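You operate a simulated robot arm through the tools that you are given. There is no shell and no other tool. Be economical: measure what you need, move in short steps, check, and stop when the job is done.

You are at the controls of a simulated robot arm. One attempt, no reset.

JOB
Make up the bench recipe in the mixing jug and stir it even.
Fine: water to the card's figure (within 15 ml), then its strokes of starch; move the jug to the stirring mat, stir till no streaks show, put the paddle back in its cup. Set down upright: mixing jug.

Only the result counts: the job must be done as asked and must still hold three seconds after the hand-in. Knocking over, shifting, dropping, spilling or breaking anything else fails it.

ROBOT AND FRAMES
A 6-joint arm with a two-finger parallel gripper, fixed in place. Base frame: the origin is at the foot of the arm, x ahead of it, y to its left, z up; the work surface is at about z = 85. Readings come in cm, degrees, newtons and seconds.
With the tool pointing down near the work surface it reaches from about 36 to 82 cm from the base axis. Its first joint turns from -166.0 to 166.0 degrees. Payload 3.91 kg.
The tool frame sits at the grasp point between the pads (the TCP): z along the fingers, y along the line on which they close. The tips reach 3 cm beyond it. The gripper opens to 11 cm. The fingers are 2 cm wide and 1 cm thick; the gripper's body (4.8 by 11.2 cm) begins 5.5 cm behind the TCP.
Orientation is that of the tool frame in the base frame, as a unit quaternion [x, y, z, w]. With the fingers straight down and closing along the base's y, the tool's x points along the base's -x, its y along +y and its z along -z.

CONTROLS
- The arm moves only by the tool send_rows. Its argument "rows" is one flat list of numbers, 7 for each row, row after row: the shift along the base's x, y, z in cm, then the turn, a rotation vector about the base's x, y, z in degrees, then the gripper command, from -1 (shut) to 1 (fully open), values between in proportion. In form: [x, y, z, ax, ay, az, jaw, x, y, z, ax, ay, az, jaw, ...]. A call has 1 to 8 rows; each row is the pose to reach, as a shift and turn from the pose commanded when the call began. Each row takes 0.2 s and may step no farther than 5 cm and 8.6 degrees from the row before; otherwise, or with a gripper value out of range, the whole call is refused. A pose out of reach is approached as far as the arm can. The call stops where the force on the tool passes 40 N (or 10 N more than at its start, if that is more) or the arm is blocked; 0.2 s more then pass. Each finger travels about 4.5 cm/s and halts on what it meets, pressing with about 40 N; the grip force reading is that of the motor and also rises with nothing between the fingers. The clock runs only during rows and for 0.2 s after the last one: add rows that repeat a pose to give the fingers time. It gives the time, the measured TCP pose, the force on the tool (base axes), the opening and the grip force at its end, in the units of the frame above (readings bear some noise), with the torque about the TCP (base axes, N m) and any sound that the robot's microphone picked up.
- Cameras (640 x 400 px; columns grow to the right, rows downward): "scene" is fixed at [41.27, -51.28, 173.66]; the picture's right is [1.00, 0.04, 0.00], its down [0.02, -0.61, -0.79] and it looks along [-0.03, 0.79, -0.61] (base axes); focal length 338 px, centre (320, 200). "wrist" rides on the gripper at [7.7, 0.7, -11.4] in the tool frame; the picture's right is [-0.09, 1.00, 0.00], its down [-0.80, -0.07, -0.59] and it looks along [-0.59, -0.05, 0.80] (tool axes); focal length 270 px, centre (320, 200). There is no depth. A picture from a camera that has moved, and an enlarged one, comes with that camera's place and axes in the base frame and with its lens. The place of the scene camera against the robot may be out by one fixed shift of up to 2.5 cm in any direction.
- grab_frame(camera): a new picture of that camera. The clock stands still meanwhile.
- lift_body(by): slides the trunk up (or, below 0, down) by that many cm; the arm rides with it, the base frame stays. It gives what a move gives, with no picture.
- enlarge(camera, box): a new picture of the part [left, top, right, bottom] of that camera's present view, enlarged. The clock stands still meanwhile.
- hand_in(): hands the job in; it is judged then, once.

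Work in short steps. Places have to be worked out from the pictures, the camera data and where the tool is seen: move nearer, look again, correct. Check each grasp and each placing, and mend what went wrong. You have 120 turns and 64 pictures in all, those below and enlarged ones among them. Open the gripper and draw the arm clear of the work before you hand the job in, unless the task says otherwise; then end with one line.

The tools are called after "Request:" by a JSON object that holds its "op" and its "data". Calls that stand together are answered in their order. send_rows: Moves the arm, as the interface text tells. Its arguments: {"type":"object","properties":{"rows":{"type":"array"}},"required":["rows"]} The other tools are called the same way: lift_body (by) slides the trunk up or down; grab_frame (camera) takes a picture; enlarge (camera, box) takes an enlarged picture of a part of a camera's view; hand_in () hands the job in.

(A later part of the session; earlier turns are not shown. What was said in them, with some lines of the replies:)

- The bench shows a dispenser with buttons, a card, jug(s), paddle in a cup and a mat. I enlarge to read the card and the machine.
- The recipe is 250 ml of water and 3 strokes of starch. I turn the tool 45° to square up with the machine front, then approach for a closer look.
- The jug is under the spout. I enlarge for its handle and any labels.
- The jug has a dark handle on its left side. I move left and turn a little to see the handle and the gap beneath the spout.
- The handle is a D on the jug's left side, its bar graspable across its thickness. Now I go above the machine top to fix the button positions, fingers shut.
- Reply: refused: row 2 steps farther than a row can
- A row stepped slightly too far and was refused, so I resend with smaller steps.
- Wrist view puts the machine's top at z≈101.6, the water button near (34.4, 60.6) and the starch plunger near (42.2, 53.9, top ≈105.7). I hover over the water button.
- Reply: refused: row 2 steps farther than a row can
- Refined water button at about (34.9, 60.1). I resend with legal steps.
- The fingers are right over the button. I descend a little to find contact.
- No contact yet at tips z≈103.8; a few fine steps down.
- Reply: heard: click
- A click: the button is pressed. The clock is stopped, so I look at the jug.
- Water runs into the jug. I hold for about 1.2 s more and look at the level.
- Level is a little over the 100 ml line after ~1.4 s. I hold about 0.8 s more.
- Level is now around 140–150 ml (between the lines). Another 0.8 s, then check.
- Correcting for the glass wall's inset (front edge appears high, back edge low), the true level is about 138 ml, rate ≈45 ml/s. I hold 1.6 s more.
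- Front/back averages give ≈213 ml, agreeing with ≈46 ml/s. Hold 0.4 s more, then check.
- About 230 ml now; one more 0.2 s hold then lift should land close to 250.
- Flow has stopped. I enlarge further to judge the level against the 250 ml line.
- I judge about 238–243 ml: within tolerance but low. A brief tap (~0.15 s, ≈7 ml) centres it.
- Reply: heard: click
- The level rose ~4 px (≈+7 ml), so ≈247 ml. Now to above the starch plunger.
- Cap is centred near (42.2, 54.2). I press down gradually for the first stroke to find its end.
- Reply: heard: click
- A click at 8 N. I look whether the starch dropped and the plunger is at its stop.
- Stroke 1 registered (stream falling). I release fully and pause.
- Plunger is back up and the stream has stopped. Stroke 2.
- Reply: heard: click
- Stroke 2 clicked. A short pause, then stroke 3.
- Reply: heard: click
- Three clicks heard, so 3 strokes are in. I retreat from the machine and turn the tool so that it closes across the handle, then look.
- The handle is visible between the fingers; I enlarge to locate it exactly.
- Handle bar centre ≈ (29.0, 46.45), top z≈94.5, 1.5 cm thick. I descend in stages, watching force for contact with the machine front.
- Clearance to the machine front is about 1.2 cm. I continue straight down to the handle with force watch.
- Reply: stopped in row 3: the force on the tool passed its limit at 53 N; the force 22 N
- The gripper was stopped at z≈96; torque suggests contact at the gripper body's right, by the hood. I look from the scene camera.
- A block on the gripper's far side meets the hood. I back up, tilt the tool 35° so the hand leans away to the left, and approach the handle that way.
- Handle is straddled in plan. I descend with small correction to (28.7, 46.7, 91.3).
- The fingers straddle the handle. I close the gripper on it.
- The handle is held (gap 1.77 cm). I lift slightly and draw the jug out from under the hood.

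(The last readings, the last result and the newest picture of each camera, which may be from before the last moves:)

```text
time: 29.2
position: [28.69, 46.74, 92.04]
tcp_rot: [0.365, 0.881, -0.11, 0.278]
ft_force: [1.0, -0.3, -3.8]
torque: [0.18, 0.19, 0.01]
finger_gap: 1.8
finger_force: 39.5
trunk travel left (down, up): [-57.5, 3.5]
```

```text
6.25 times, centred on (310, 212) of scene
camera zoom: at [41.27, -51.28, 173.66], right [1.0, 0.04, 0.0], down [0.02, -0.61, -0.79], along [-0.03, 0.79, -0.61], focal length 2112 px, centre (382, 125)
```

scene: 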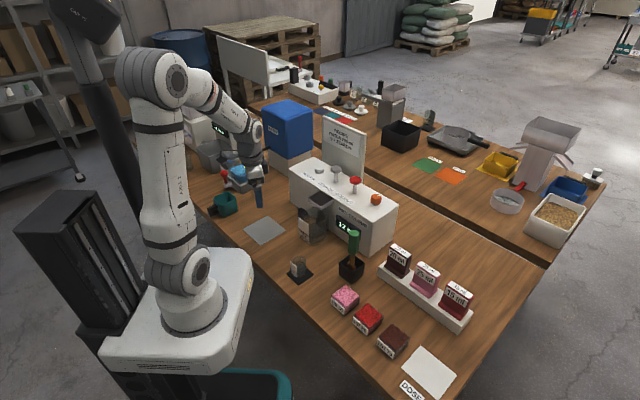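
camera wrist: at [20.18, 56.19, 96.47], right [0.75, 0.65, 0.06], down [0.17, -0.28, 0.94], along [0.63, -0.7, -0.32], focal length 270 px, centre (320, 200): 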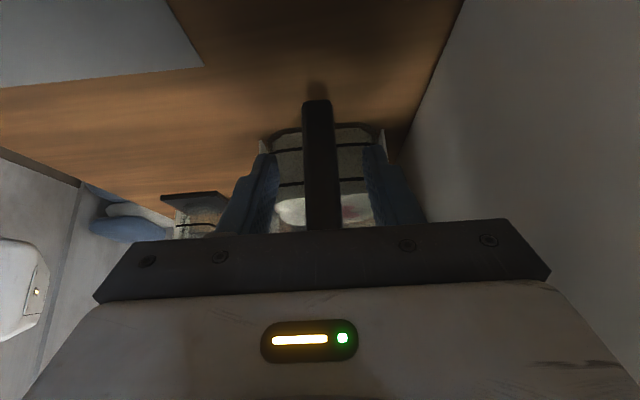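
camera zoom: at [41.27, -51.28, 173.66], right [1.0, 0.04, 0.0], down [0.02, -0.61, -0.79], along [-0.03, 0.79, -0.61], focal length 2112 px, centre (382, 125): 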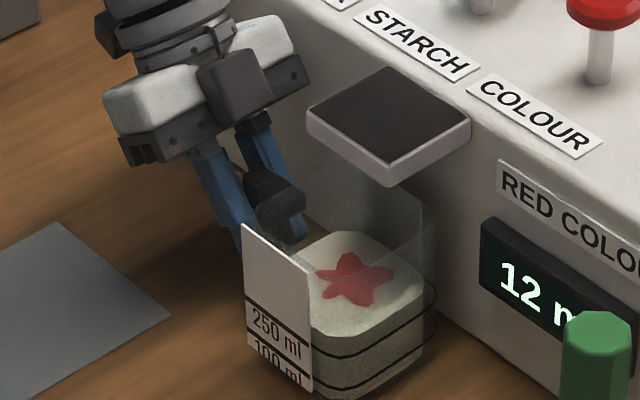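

Lifted (≈4 N) and still level. I draw it out along the machine normal.

Request:
{"op": "send_rows", "data": {"rows": [-0.7, -0.7, 0.1, 0, 0, 0, -1, -1.4, -1.4, 0.1, 0, 0, 0, -1, -2.1, -2.1, 0.1, 0, 0, 0, -1, -2.9, -2.8, 0.1, 0, 0, 0, -1, -3.6, -3.5, 0.1, 0, 0, 0, -1, -4.3, -4.2, 0.1, 0, 0, 0, -1, -5, -4.9, 0.1, 0, 0, 0, -1, -5.7, -5.6, 0.1, 0, 0, 0, -1]}}

Request:
{"op": "enlarge", "data": {"camera": "scene", "box": [230, 160, 350, 280]}}

```text
time: 31.0
position: [22.86, 41.14, 92.17]
tcp_rot: [0.367, 0.881, -0.111, 0.277]
ft_force: [-0.7, 0.1, -4.9]
torque: [0.16, 0.21, 0.01]
finger_gap: 1.79
finger_force: 39.7
trunk travel left (down, up): [-57.5, 3.5]
```

```text
3.33 times, centred on (290, 220) of scene
camera zoom: at [41.27, -51.28, 173.66], right [1.0, 0.04, 0.0], down [0.02, -0.61, -0.79], along [-0.03, 0.79, -0.61], focal length 1126 px, centre (420, 133)
```

zoom: 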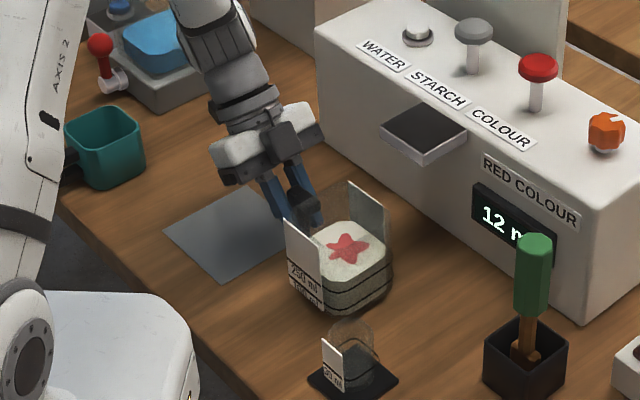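

Clear of the hood and the small cup. I carry the jug left toward the mat, yawing −30° so the hand avoids the teal cup.

Request:
{"op": "send_rows", "data": {"rows": [-1.3, 1.3, 0.4, 0, 0, -3.75, -1, -2.6, 2.6, 0.8, 0, 0, -7.5, -1, -3.9, 3.9, 0.8, 0, 0, -11.25, -1, -5.2, 5.2, 0.8, 0, 0, -15, -1, -6.5, 6.5, 0.8, 0, 0, -18.75, -1, -7.8, 7.8, 0.8, 0, 0, -22.5, -1, -9.1, 9.1, 0.8, 0, 0, -26.25, -1, -10.4, 10.4, 0.8, 0, 0, -30, -1]}}

Request:
{"op": "enlarge", "data": {"camera": "scene", "box": [200, 150, 320, 270]}}

```text
time: 32.8
position: [12.68, 51.45, 92.82]
tcp_rot: [0.582, 0.756, -0.179, 0.24]
ft_force: [0.7, 0.8, -4.5]
torque: [0.26, 0.07, -0.03]
finger_gap: 1.8
finger_force: 40.1
trunk travel left (down, up): [-57.5, 3.5]
```

```text
3.33 times, centred on (260, 210) of scene
camera zoom: at [41.27, -51.28, 173.66], right [1.0, 0.04, 0.0], down [0.02, -0.61, -0.79], along [-0.03, 0.79, -0.61], focal length 1126 px, centre (520, 167)
```

zoom: 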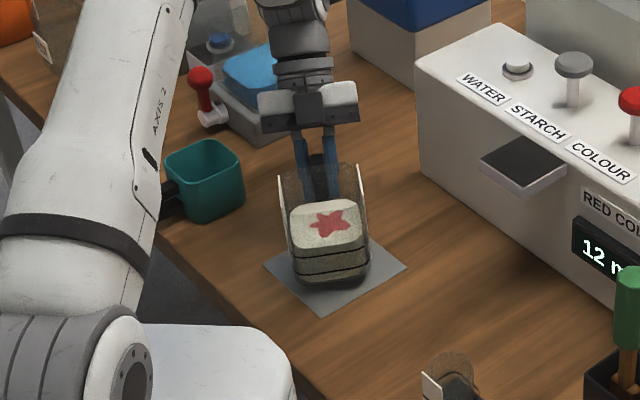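

Jug is above the mat, about 0.7 cm toward the near side. I nudge and lower gently.

Request:
{"op": "send_rows", "data": {"rows": [0.2, 0.6, 0, 0, 0, 0, -1, 0.2, 0.6, -0.5, 0, 0, 0, -1, 0.2, 0.6, -0.9, 0, 0, 0, -1, 0.2, 0.6, -1.1, 0, 0, 0, -1]}}

```text
time: 33.8
position: [12.78, 52.12, 91.81]
tcp_rot: [0.581, 0.757, -0.179, 0.24]
ft_force: [-0.4, -0.9, -4.2]
torque: [0.29, 0.06, -0.02]
finger_gap: 1.77
finger_force: 40.0
trunk travel left (down, up): [-57.5, 3.5]
```

Still hanging (−4 N). Lower in finer steps.

Request:
{"op": "send_rows", "data": {"rows": [0, 0, -0.15, 0, 0, 0, -1, 0, 0, -0.3, 0, 0, 0, -1]}}

```text
time: 34.4
position: [12.86, 52.1, 91.55]
tcp_rot: [0.582, 0.756, -0.179, 0.24]
ft_force: [0.4, 0.1, -3.5]
torque: [0.25, 0.07, 0.01]
finger_gap: 1.76
finger_force: 39.6
trunk travel left (down, up): [-57.5, 3.5]
```

Request:
{"op": "send_rows", "data": {"rows": [0, 0, -0.1, 0, 0, 0, -1, 0, 0, -0.2, 0, 0, 0, -1]}}

```text
time: 35.0
position: [12.84, 52.15, 91.54]
tcp_rot: [0.581, 0.757, -0.178, 0.241]
ft_force: [0.4, 2.5, 6.9]
torque: [-0.97, 0.09, 0.07]
finger_gap: 1.79
finger_force: 40.2
trunk travel left (down, up): [-57.5, 3.5]
```

The jug touches down (+7 N). I ease off slightly and open, then check.

Request:
{"op": "send_rows", "data": {"rows": [0, 0, 0.1, 0, 0, 0, -0.85, 0, 0, 0.1, 0, 0, 0, -0.6, 0, 0, 0.1, 0, 0, 0, -0.4, 0, 0, 0.1, 0, 0, 0, -0.2, 0, 0, 0.1, 0, 0, 0, -0.1, 0, 0, 0.1, 0, 0, 0, -0.1]}}

Request:
{"op": "enlarge", "data": {"camera": "scene", "box": [200, 150, 320, 270]}}

```text
time: 36.4
position: [12.77, 52.23, 91.41]
tcp_rot: [0.581, 0.757, -0.178, 0.24]
ft_force: [0.4, 0.6, -0.3]
torque: [0.0, 0.01, 0.0]
finger_gap: 4.94
finger_force: 0.0
trunk travel left (down, up): [-57.5, 3.5]
```

```text
3.33 times, centred on (260, 210) of scene
camera zoom: at [41.27, -51.28, 173.66], right [1.0, 0.04, 0.0], down [0.02, -0.61, -0.79], along [-0.03, 0.79, -0.61], focal length 1126 px, centre (520, 167)
```

zoom: 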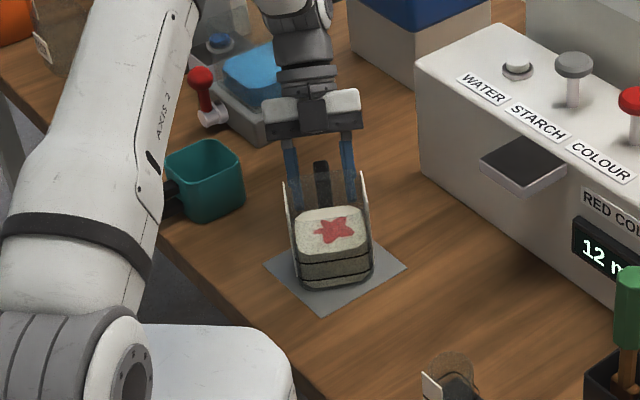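

The jug stands upright at the mat's centre, released. I back off along the tool axis, rise and untilt.

Request:
{"op": "send_rows", "data": {"rows": [-0.6, 2.2, 3.3, 0, 0, 0, -0.1, -1.2, 4.4, 6.6, 0, 0, 0, -0.1, -1.2, 4.4, 11, 0, 0, 0, -0.1, -1.2, 4.4, 15, 6.78, 1.76, 0, -0.1, -1.2, 4.4, 19, 13.56, 3.52, 0, -0.1, -1.2, 4.4, 23, 20.34, 5.28, 0, -0.1, -1.2, 4.4, 26, 27.1, 7.04, 0, -0.1, -1.2, 4.4, 26, 33.9, 8.8, 0, -0.1]}}

```text
time: 38.2
position: [11.64, 56.41, 117.49]
tcp_rot: [0.611, 0.792, 0.007, 0.001]
ft_force: [-0.2, 0.3, 0.3]
torque: [0.03, -0.02, -0.02]
finger_gap: 4.94
finger_force: 0.0
trunk travel left (down, up): [-57.5, 3.5]
```

Next the paddle. I travel at height to view it from the base side, turning the tool to yaw 0.

Request:
{"op": "send_rows", "data": {"rows": [2.4, -3.2, 0, 0, 0, 8, -0.1, 4.8, -6.4, 0, 0, 0, 16, -0.1, 7.2, -9.6, 0, 0, 0, 24, -0.1, 9.6, -12.8, 0, 0, 0, 32, -0.1, 12, -16, 0, 0, 0, 40, -0.1, 14.4, -19.2, 0, 0, 0, 48, -0.1, 16.8, -22.4, 0, 0, 0, 56, -0.1, 19.2, -25.6, 0, 0, 0, 64, -0.1]}}

Request:
{"op": "send_rows", "data": {"rows": [2.4, -3.2, 0, 0, 0, 8, -0.1, 5, -6.5, 0, 0, 0, 11.3, -0.1, 6, -6.8, -2, 0, 0, 11.3, -0.1]}}

Request:
{"op": "grab_frame", "data": {"camera": "wrist"}}

```text
time: 40.0
position: [30.74, 30.92, 117.51]
tcp_rot: [0.098, 0.995, 0.006, -0.002]
ft_force: [0.3, 0.7, 0.0]
torque: [0.02, -0.01, 0.0]
finger_gap: 4.99
finger_force: 0.1
trunk travel left (down, up): [-57.5, 3.5]
```

```text
time: 40.8
position: [36.8, 24.17, 115.45]
tcp_rot: [-0.001, 1.0, 0.006, -0.002]
ft_force: [-0.1, 0.3, -0.6]
torque: [-0.04, 0.0, 0.01]
finger_gap: 4.93
finger_force: 0.0
trunk travel left (down, up): [-57.5, 3.5]
```

```text
20 pictures are left
camera wrist: at [29.24, 24.59, 127.05], right [0.09, 1.0, 0.01], down [0.8, -0.08, 0.59], along [0.59, -0.04, -0.81], focal length 270 px, centre (320, 200)
```

wrist: 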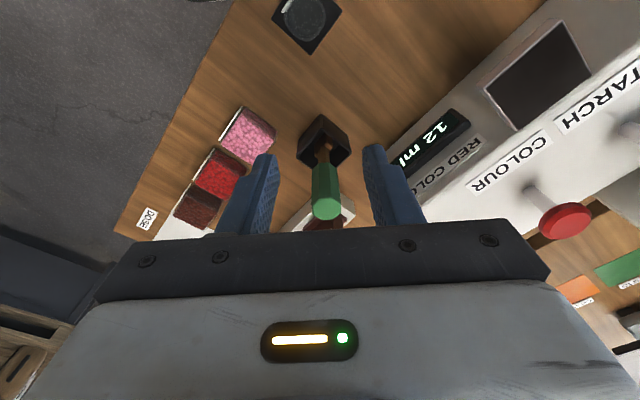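

Paddle's green handle is at about (45.8, 24.1), top at z≈105–106. I hover above it to refine.

Request:
{"op": "send_rows", "data": {"rows": [4, 0, 0, 0, 0, 0, -0.1, 8.7, 0, 0, 0, 0, 0, -0.1, 8.7, 0, -4.5, 0, 0, 0, -0.1]}}

Request:
{"op": "grab_frame", "data": {"camera": "wrist"}}

Request:
{"op": "enlarge", "data": {"camera": "scene", "box": [300, 180, 420, 300]}}

```text
time: 41.6
position: [45.5, 24.02, 110.79]
tcp_rot: [0.0, 1.0, 0.006, -0.002]
ft_force: [0.0, -0.2, 0.0]
torque: [0.0, 0.01, 0.01]
finger_gap: 4.95
finger_force: 0.1
trunk travel left (down, up): [-57.5, 3.5]
```

```text
19 pictures are left
camera wrist: at [37.88, 24.58, 122.42], right [0.09, 1.0, 0.01], down [0.8, -0.08, 0.59], along [0.59, -0.04, -0.81], focal length 270 px, centre (320, 200)
```

wrist: 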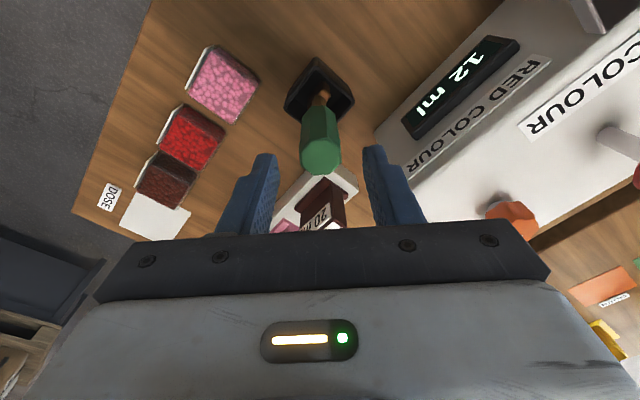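

```text
3.33 times, centred on (360, 240) of scene
camera zoom: at [41.27, -51.28, 173.66], right [1.0, 0.04, 0.0], down [0.02, -0.61, -0.79], along [-0.03, 0.79, -0.61], focal length 1126 px, centre (187, 67)
```

zoom: 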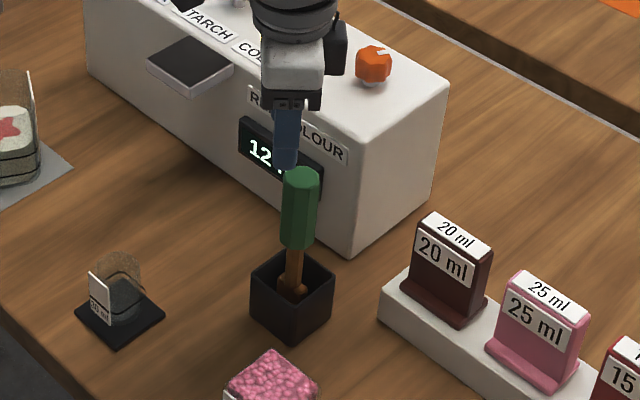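

Triangulated: handle top (47.1, 24.1, 104.1), leaning slightly to +x. I descend to grip at z≈101.3.

Request:
{"op": "send_rows", "data": {"rows": [0.9, 0, -3, 0, 0, 0, -0.1, 0.9, 0, -6, 0, 0, 0, -0.1, 0.9, 0, -9.4, 0, 0, 0, -0.1, 0.9, 0, -9.4, 0, 0, 0, -0.1]}}

Request:
{"op": "grab_frame", "data": {"camera": "wrist"}}

```text
time: 42.6
position: [46.23, 24.15, 101.55]
tcp_rot: [0.0, 1.0, 0.006, -0.001]
ft_force: [-0.2, 0.2, -0.3]
torque: [0.02, 0.02, 0.02]
finger_gap: 4.97
finger_force: 0.1
trunk travel left (down, up): [-57.5, 3.5]
```

```text
17 pictures are left
camera wrist: at [38.67, 24.61, 113.03], right [0.09, 1.0, 0.01], down [0.8, -0.08, 0.59], along [0.59, -0.04, -0.81], focal length 270 px, centre (320, 200)
```

wrist: 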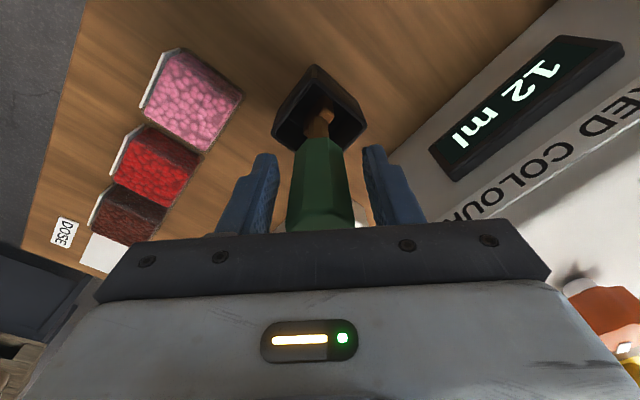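

The handle is centred between the fingers. Close on it.

Request:
{"op": "send_rows", "data": {"rows": [0, 0, 0, 0, 0, 0, -0.5, 0, 0, 0, 0, 0, 0, -1, 0, 0, 0, 0, 0, 0, -1, 0, 0, 0, 0, 0, 0, -1]}}

```text
time: 43.6
position: [46.28, 24.13, 101.5]
tcp_rot: [-0.001, 1.0, 0.006, -0.003]
ft_force: [-0.2, 0.6, 0.7]
torque: [-0.02, 0.04, 0.0]
finger_gap: 3.14
finger_force: 40.4
trunk travel left (down, up): [-57.5, 3.5]
```

Held (gap 3.1 cm). I lift the paddle straight up.

Request:
{"op": "send_rows", "data": {"rows": [0, 0, 1, 0, 0, 0, -1, 0, 0, 3, 0, 0, 0, -1, 0, 0, 6, 0, 0, 0, -1, 0, 0, 9, 0, 0, 0, -1, 0, 0, 12, 0, 0, 0, -1, 0, 0, 15, 0, 0, 0, -1, 0, 0, 17, 0, 0, 0, -1]}}

Request:
{"op": "enlarge", "data": {"camera": "scene", "box": [300, 130, 420, 300]}}

```text
time: 45.2
position: [46.43, 24.11, 118.56]
tcp_rot: [0.0, 1.0, 0.006, -0.002]
ft_force: [-0.5, 0.5, -1.8]
torque: [-0.01, 0.01, 0.0]
finger_gap: 3.13
finger_force: 40.4
trunk travel left (down, up): [-57.5, 3.5]
```

```text
2.35 times, centred on (360, 215) of scene
camera zoom: at [41.27, -51.28, 173.66], right [1.0, 0.04, 0.0], down [0.02, -0.61, -0.79], along [-0.03, 0.79, -0.61], focal length 795 px, centre (226, 165)
```

zoom: 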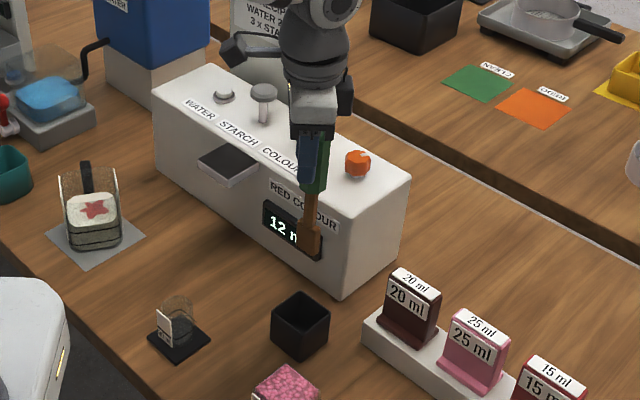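

Paddle is out cleanly. I take a wrist picture to see how it hangs relative to the tool.

Request:
{"op": "grab_frame", "data": {"camera": "wrist"}}

```text
15 pictures are left
camera wrist: at [38.77, 24.55, 130.12], right [0.09, 1.0, 0.01], down [0.8, -0.08, 0.59], along [0.59, -0.04, -0.81], focal length 270 px, centre (320, 200)
```

wrist: 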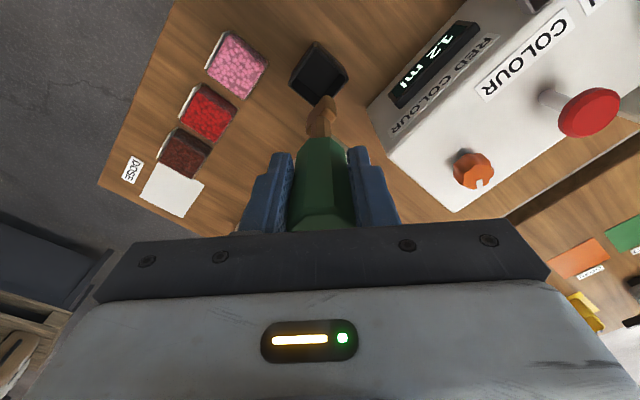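

The paddle hangs nearly vertical, tip about 14.5 cm below and (−0.4, +0.8) off the TCP. I carry it above the jug.

Request:
{"op": "send_rows", "data": {"rows": [-3.9, 2.45, 0, 0, 0, 0, -1, -7.8, 4.9, 0, 0, 0, 0, -1, -11.7, 7.35, 0, 0, 0, 0, -1, -15.6, 9.8, 0, 0, 0, 0, -1, -19.5, 12.25, 0, 0, 0, 0, -1, -23.4, 14.7, 0, 0, 0, 0, -1, -27.3, 17.15, 0, 0, 0, 0, -1, -31.2, 19.6, 0, 0, 0, 0, -1]}}

Request:
{"op": "grab_frame", "data": {"camera": "wrist"}}

Request:
{"op": "enlarge", "data": {"camera": "scene", "box": [200, 130, 340, 270]}}

```text
time: 47.0
position: [15.17, 43.63, 118.49]
tcp_rot: [0.001, 1.0, 0.006, -0.002]
ft_force: [-0.1, 0.5, -0.4]
torque: [-0.01, 0.03, 0.01]
finger_gap: 3.16
finger_force: 40.4
trunk travel left (down, up): [-57.5, 3.5]
```

```text
14 pictures are left
camera wrist: at [7.49, 44.26, 130.08], right [0.09, 1.0, 0.01], down [0.8, -0.08, 0.59], along [0.59, -0.04, -0.81], focal length 270 px, centre (320, 200)
```

wrist: 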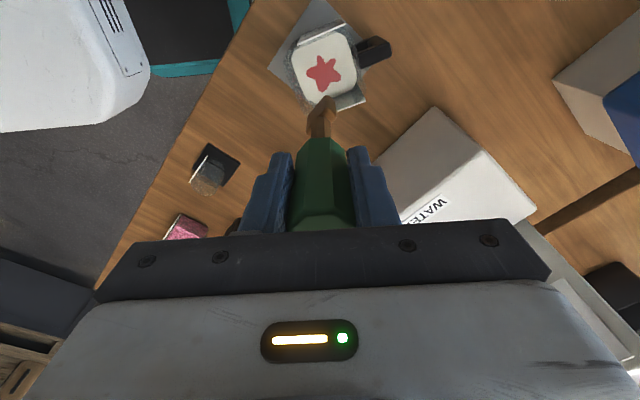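

```text
2.86 times, centred on (270, 200) of scene
camera zoom: at [41.27, -51.28, 173.66], right [1.0, 0.04, 0.0], down [0.02, -0.61, -0.79], along [-0.03, 0.79, -0.61], focal length 966 px, centre (463, 200)
```

zoom: 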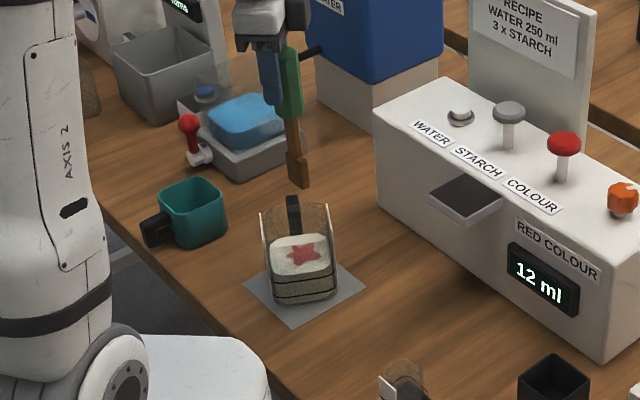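

Surface centre is ≈(15.0, 44.8). I lower the paddle into the jug centre slowly.

Request:
{"op": "send_rows", "data": {"rows": [0.25, 0.25, -3, 0, 0, 0, -1, 0.25, 0.25, -6, 0, 0, 0, -1, 0.25, 0.25, -9, 0, 0, 0, -1, 0.25, 0.25, -12, 0, 0, 0, -1, 0.25, 0.25, -14, 0, 0, 0, -1, 0.25, 0.25, -15.5, 0, 0, 0, -1, 0.25, 0.25, -16.3, 0, 0, 0, -1]}}

Request:
{"op": "enlarge", "data": {"camera": "scene", "box": [230, 170, 310, 250]}}

```text
time: 48.6
position: [15.52, 44.04, 102.2]
tcp_rot: [0.0, 1.0, 0.006, -0.001]
ft_force: [0.0, 0.3, -0.5]
torque: [-0.01, -0.02, -0.03]
finger_gap: 3.17
finger_force: 40.4
trunk travel left (down, up): [-57.5, 3.5]
```

```text
5.00 times, centred on (270, 210) of scene
camera zoom: at [41.27, -51.28, 173.66], right [1.0, 0.04, 0.0], down [0.02, -0.61, -0.79], along [-0.03, 0.79, -0.61], focal length 1690 px, centre (570, 150)
```

zoom: 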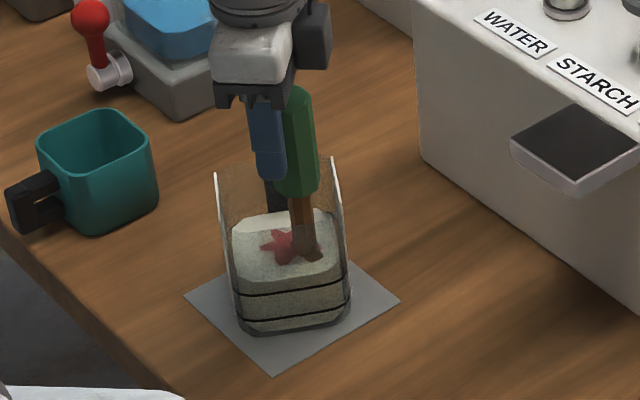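

The blade is in the mix, a bit to the right/near. I shift the centre by (−0.6, +0.4) and stir one circle of 1.3 cm radius, watching the force.

Request:
{"op": "send_rows", "data": {"rows": [-0.6, 0.4, 0, 0, 0, 0, -1, 0.3, 0.4, 0, 0, 0, 0, -1, 0.3, 1.3, 0, 0, 0, 0, -1, -0.6, 1.6, 0, 0, 0, 0, -1, -1.5, 1.3, 0, 0, 0, 0, -1, -1.8, 0.4, 0, 0, 0, 0, -1, -1.5, -0.5, 0, 0, 0, 0, -1, -0.6, -0.8, 0, 0, 0, 0, -1]}}

Request:
{"op": "enlarge", "data": {"camera": "scene", "box": [230, 170, 310, 250]}}

```text
time: 50.4
position: [14.95, 43.19, 102.2]
tcp_rot: [0.0, 1.0, 0.006, -0.001]
ft_force: [0.4, -0.2, -0.9]
torque: [0.0, 0.02, 0.0]
finger_gap: 3.14
finger_force: 39.4
trunk travel left (down, up): [-57.5, 3.5]
```

```text
5.00 times, centred on (270, 210) of scene
camera zoom: at [41.27, -51.28, 173.66], right [1.0, 0.04, 0.0], down [0.02, -0.61, -0.79], along [-0.03, 0.79, -0.61], focal length 1690 px, centre (570, 150)
```

zoom: 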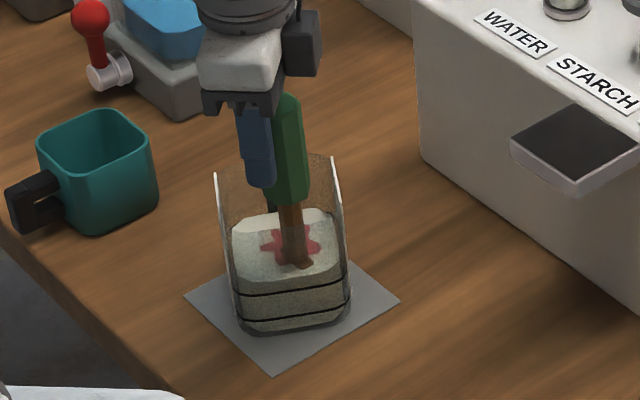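

No wall contact. I stir on with 1.5 cm circles, several revolutions.

Request:
{"op": "send_rows", "data": {"rows": [1.06, 0.14, 0, 0, 0, 0, -1, 1.5, 1.2, 0, 0, 0, 0, -1, 1.06, 2.26, 0, 0, 0, 0, -1, 0, 2.7, 0, 0, 0, 0, -1, -1.06, 2.26, 0, 0, 0, 0, -1, -1.5, 1.2, 0, 0, 0, 0, -1, -1.06, 0.14, 0, 0, 0, 0, -1, 0, -0.3, 0, 0, 0, 0, -1]}}

Request:
{"op": "send_rows", "data": {"rows": [1.06, 0.44, 0, 0, 0, 0, -1, 1.5, 1.5, 0, 0, 0, 0, -1, 1.06, 2.56, 0, 0, 0, 0, -1, 0, 3, 0, 0, 0, 0, -1, -1.06, 2.56, 0, 0, 0, 0, -1, -1.5, 1.5, 0, 0, 0, 0, -1, -1.06, 0.44, 0, 0, 0, 0, -1, 0, 0, 0, 0, 0, 0, -1]}}

Request:
{"op": "send_rows", "data": {"rows": [1.06, 0.44, 0, 0, 0, 0, -1, 1.5, 1.5, 0, 0, 0, 0, -1, 1.06, 2.56, 0, 0, 0, 0, -1, 0, 3, 0, 0, 0, 0, -1, -1.06, 2.56, 0, 0, 0, 0, -1, -1.5, 1.5, 0, 0, 0, 0, -1, -1.06, 0.44, 0, 0, 0, 0, -1, 0, 0, 0, 0, 0, 0, -1]}}

Request:
{"op": "enlarge", "data": {"camera": "scene", "box": [230, 170, 310, 250]}}

```text
time: 52.2
position: [14.76, 42.86, 102.23]
tcp_rot: [0.0, 1.0, 0.007, -0.002]
ft_force: [0.7, 0.6, -1.9]
torque: [0.03, 0.01, 0.03]
finger_gap: 3.15
finger_force: 40.0
trunk travel left (down, up): [-57.5, 3.5]
```

```text
time: 54.0
position: [14.88, 42.79, 102.24]
tcp_rot: [0.0, 1.0, 0.006, -0.002]
ft_force: [0.4, -0.1, -1.4]
torque: [0.02, 0.01, 0.01]
finger_gap: 3.16
finger_force: 40.1
trunk travel left (down, up): [-57.5, 3.5]
```

```text
time: 55.8
position: [14.82, 42.8, 102.23]
tcp_rot: [0.001, 1.0, 0.006, -0.001]
ft_force: [-0.5, 0.5, -1.4]
torque: [-0.01, 0.01, 0.02]
finger_gap: 3.13
finger_force: 40.2
trunk travel left (down, up): [-57.5, 3.5]
```

```text
5.00 times, centred on (270, 210) of scene
camera zoom: at [41.27, -51.28, 173.66], right [1.0, 0.04, 0.0], down [0.02, -0.61, -0.79], along [-0.03, 0.79, -0.61], focal length 1690 px, centre (570, 150)
```

zoom: 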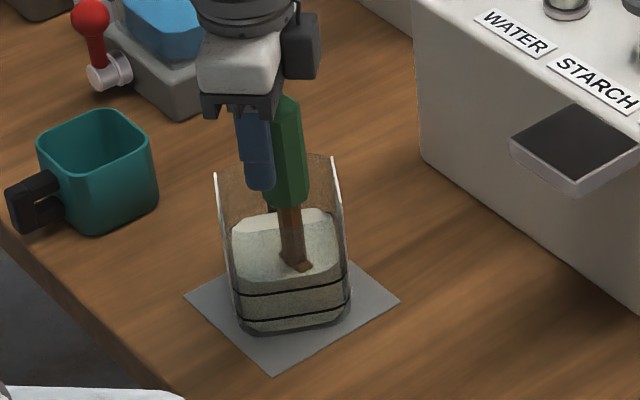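

The red streaks have gone from view. I do two more circles for safety, then raise the paddle to check the whole surface.

Request:
{"op": "send_rows", "data": {"rows": [1.06, 0.44, 0, 0, 0, 0, -1, 1.5, 1.5, 0, 0, 0, 0, -1, 1.06, 2.56, 0, 0, 0, 0, -1, 0, 3, 0, 0, 0, 0, -1, -1.06, 2.56, 0, 0, 0, 0, -1, -1.5, 1.5, 0, 0, 0, 0, -1, -1.06, 0.44, 0, 0, 0, 0, -1, 0, 0, 0, 0, 0, 0, -1]}}

Request:
{"op": "send_rows", "data": {"rows": [1.06, 0.44, 0, 0, 0, 0, -1, 1.5, 1.5, 0, 0, 0, 0, -1, 1.06, 2.56, 0, 0, 0, 0, -1, 0, 3, 0, 0, 0, 0, -1, -1.06, 2.56, 0, 0, 0, 0, -1, -1.5, 1.5, 0, 0, 0, 0, -1, -0.8, 1.5, 0, 0, 0, 0, -1, 0, 1.5, 0, 0, 0, 0, -1]}}

Request:
{"op": "send_rows", "data": {"rows": [0, 0, 1, 0, 0, 0, -1, 0, 0, 2.5, 0, 0, 0, -1, 0, 0, 5, 0, 0, 0, -1, 0, 0, 8, 0, 0, 0, -1, 0, 0, 11, 0, 0, 0, -1, 0, 0, 14, 0, 0, 0, -1, 0, 0, 16.5, 0, 0, 0, -1]}}

Request:
{"op": "grab_frame", "data": {"camera": "wrist"}}

Request:
{"op": "enlarge", "data": {"camera": "scene", "box": [230, 170, 310, 250]}}

```text
time: 57.6
position: [14.8, 42.83, 102.27]
tcp_rot: [0.0, 1.0, 0.006, -0.002]
ft_force: [-0.3, -0.4, -1.0]
torque: [0.0, 0.02, -0.03]
finger_gap: 3.17
finger_force: 40.4
trunk travel left (down, up): [-57.5, 3.5]
```

```text
time: 59.4
position: [14.86, 44.37, 102.36]
tcp_rot: [0.001, 1.0, 0.006, -0.002]
ft_force: [0.1, 0.5, -1.0]
torque: [0.0, 0.01, 0.02]
finger_gap: 3.16
finger_force: 39.8
trunk travel left (down, up): [-57.5, 3.5]
```

```text
time: 61.0
position: [14.89, 44.26, 118.7]
tcp_rot: [0.0, 1.0, 0.006, -0.002]
ft_force: [0.3, 0.1, -0.9]
torque: [-0.03, 0.04, -0.01]
finger_gap: 3.15
finger_force: 40.3
trunk travel left (down, up): [-57.5, 3.5]
```

```text
9 pictures are left
camera wrist: at [7.2, 44.78, 130.28], right [0.09, 1.0, 0.01], down [0.8, -0.08, 0.59], along [0.59, -0.04, -0.81], focal length 270 px, centre (320, 200)
```

wrist: 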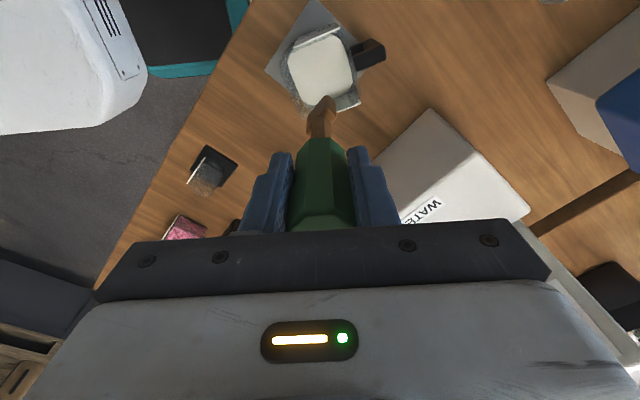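

```text
5.00 times, centred on (270, 210) of scene
camera zoom: at [41.27, -51.28, 173.66], right [1.0, 0.04, 0.0], down [0.02, -0.61, -0.79], along [-0.03, 0.79, -0.61], focal length 1690 px, centre (570, 150)
```

zoom: 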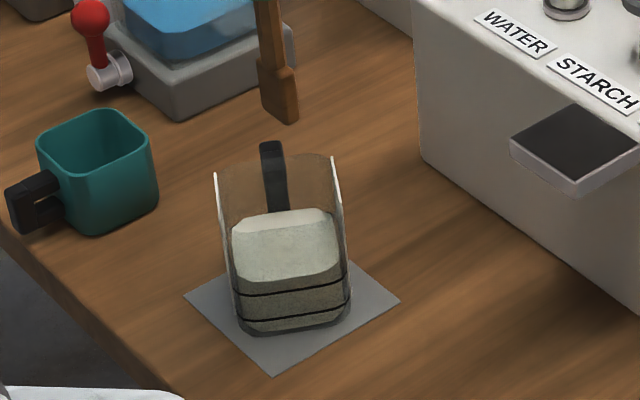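

No streaks remain. I carry the paddle back above its cup, to where it was lifted.

Request:
{"op": "send_rows", "data": {"rows": [3.93, -2.52, 0, 0, 0, 0, -1, 7.86, -5.04, 0, 0, 0, 0, -1, 11.79, -7.56, 0, 0, 0, 0, -1, 15.72, -10.08, 0, 0, 0, 0, -1, 19.65, -12.6, 0, 0, 0, 0, -1, 23.58, -15.1, 0, 0, 0, 0, -1, 27.5, -17.63, 0, 0, 0, 0, -1, 31.45, -20.15, 0, 0, 0, 0, -1]}}

Request:
{"op": "grab_frame", "data": {"camera": "wrist"}}

```text
time: 62.8
position: [46.37, 24.01, 118.6]
tcp_rot: [0.0, 1.0, 0.006, -0.003]
ft_force: [-1.1, 0.4, -1.1]
torque: [0.01, 0.03, 0.02]
finger_gap: 3.12
finger_force: 40.0
trunk travel left (down, up): [-57.5, 3.5]
```

```text
7 pictures are left
camera wrist: at [38.93, 24.5, 130.36], right [0.09, 1.0, 0.01], down [0.8, -0.08, 0.59], along [0.59, -0.04, -0.81], focal length 270 px, centre (320, 200)
```

wrist: 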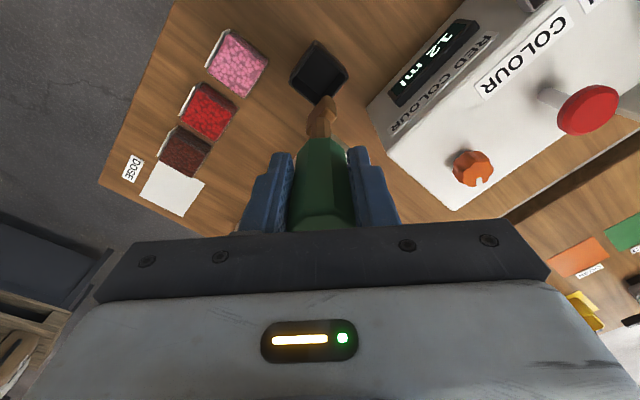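

The view matches the one after lifting. I lower straight back into the cup to z≈101.7.

Request:
{"op": "send_rows", "data": {"rows": [0, 0.1, -3, 0, 0, 0, -1, 0, 0.1, -6, 0, 0, 0, -1, 0, 0.1, -9, 0, 0, 0, -1, 0, 0.1, -12, 0, 0, 0, -1, 0, 0.1, -14.5, 0, 0, 0, -1, 0, 0.1, -16, 0, 0, 0, -1, 0, 0.1, -16.8, 0, 0, 0, -1]}}

Request:
{"op": "enlarge", "data": {"camera": "scene", "box": [300, 180, 420, 300]}}

```text
time: 64.4
position: [46.46, 24.31, 102.04]
tcp_rot: [0.0, 1.0, 0.006, -0.002]
ft_force: [0.6, 0.0, -0.9]
torque: [0.0, 0.01, 0.02]
finger_gap: 3.15
finger_force: 40.0
trunk travel left (down, up): [-57.5, 3.5]
```

```text
3.33 times, centred on (360, 240) of scene
camera zoom: at [41.27, -51.28, 173.66], right [1.0, 0.04, 0.0], down [0.02, -0.61, -0.79], along [-0.03, 0.79, -0.61], focal length 1126 px, centre (187, 67)
```

zoom: 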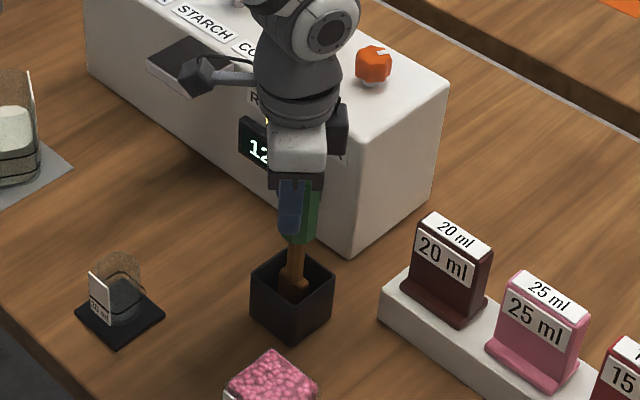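

The paddle is in the cup, 0.5 cm from its resting height. I lower the rest and release gently.

Request:
{"op": "send_rows", "data": {"rows": [-0.1, -0.1, -0.2, 0, 0, 0, -1, -0.1, -0.1, -0.4, 0, 0, 0, -1]}}

```text
time: 65.0
position: [46.33, 24.14, 101.49]
tcp_rot: [0.0, 1.0, 0.005, -0.001]
ft_force: [-0.1, -0.7, -1.0]
torque: [0.03, 0.0, -0.01]
finger_gap: 3.15
finger_force: 40.4
trunk travel left (down, up): [-57.5, 3.5]
```

Request:
{"op": "send_rows", "data": {"rows": [0, 0, -0.1, 0, 0, 0, -0.5, 0, 0, -0.1, 0, 0, 0, -0.3, 0, 0, -0.1, 0, 0, 0, -0.1, 0, 0, -0.1, 0, 0, 0, -0.1, 0, 0, 2, 0, 0, 0, -0.1, 0, 0, 6, 0, 0, 0, -0.1, 0, 0, 10, 0, 0, 0, -0.1, 0, 0, 14, 0, 0, 0, -0.1]}}

Request:
{"op": "send_rows", "data": {"rows": [-4, 0, 2, 0, 0, 0, 0, -8, 0, 4, 0, 0, 0, 0, -12, 0, 6, 0, 0, 0, 0, -15, 0, 8, 0, 0, 0, 0]}}

Request:
{"op": "grab_frame", "data": {"camera": "scene"}}

Request:
{"op": "enlarge", "data": {"camera": "scene", "box": [220, 170, 400, 300]}}

```text
time: 66.8
position: [46.1, 24.23, 115.66]
tcp_rot: [0.0, 1.0, 0.007, -0.002]
ft_force: [0.3, -0.6, 0.1]
torque: [0.0, -0.03, 0.0]
finger_gap: 4.95
finger_force: 0.1
trunk travel left (down, up): [-57.5, 3.5]
```

```text
time: 67.8
position: [31.09, 24.25, 123.68]
tcp_rot: [0.001, 1.0, 0.005, -0.002]
ft_force: [-0.2, -0.3, 0.4]
torque: [-0.01, -0.01, 0.0]
finger_gap: 5.49
finger_force: 0.0
trunk travel left (down, up): [-57.5, 3.5]
```

```text
5 pictures are left
```

scene: 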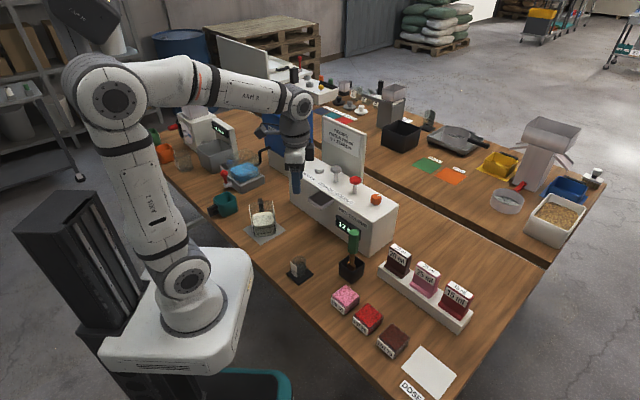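

```text
3.08 times, centred on (310, 235) of scene
camera zoom: at [41.27, -51.28, 173.66], right [1.0, 0.04, 0.0], down [0.02, -0.61, -0.79], along [-0.03, 0.79, -0.61], focal length 1040 px, centre (351, 92)
```

zoom: 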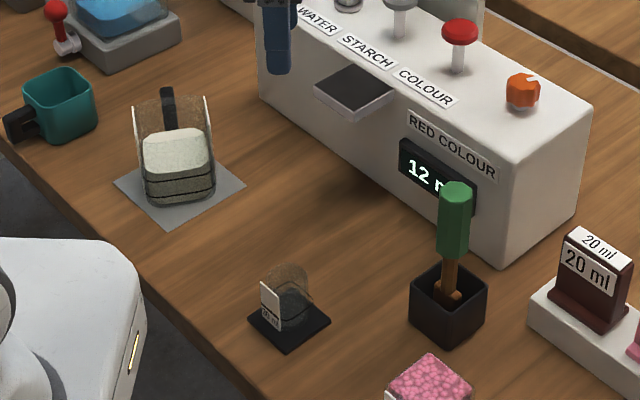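

The paddle stands in its cup, and the jug is upright on the mat with an even mix. The gripper is open and clear, so I hand in.

Request:
{"op": "hand_in", "data": {}}

```text
The job is handed in.
```

I handed the job in: the jug got about 247 ml of water (judged by eye against the 250 ml line) and 3 strokes of starch. I then stirred it on the mat until no streaks showed and left it there upright, with the paddle back in its cup. While I was reaching for the jug, the gripper bumped the dispenser hood once at about 53 N; nothing looks shifted in the later pictures.
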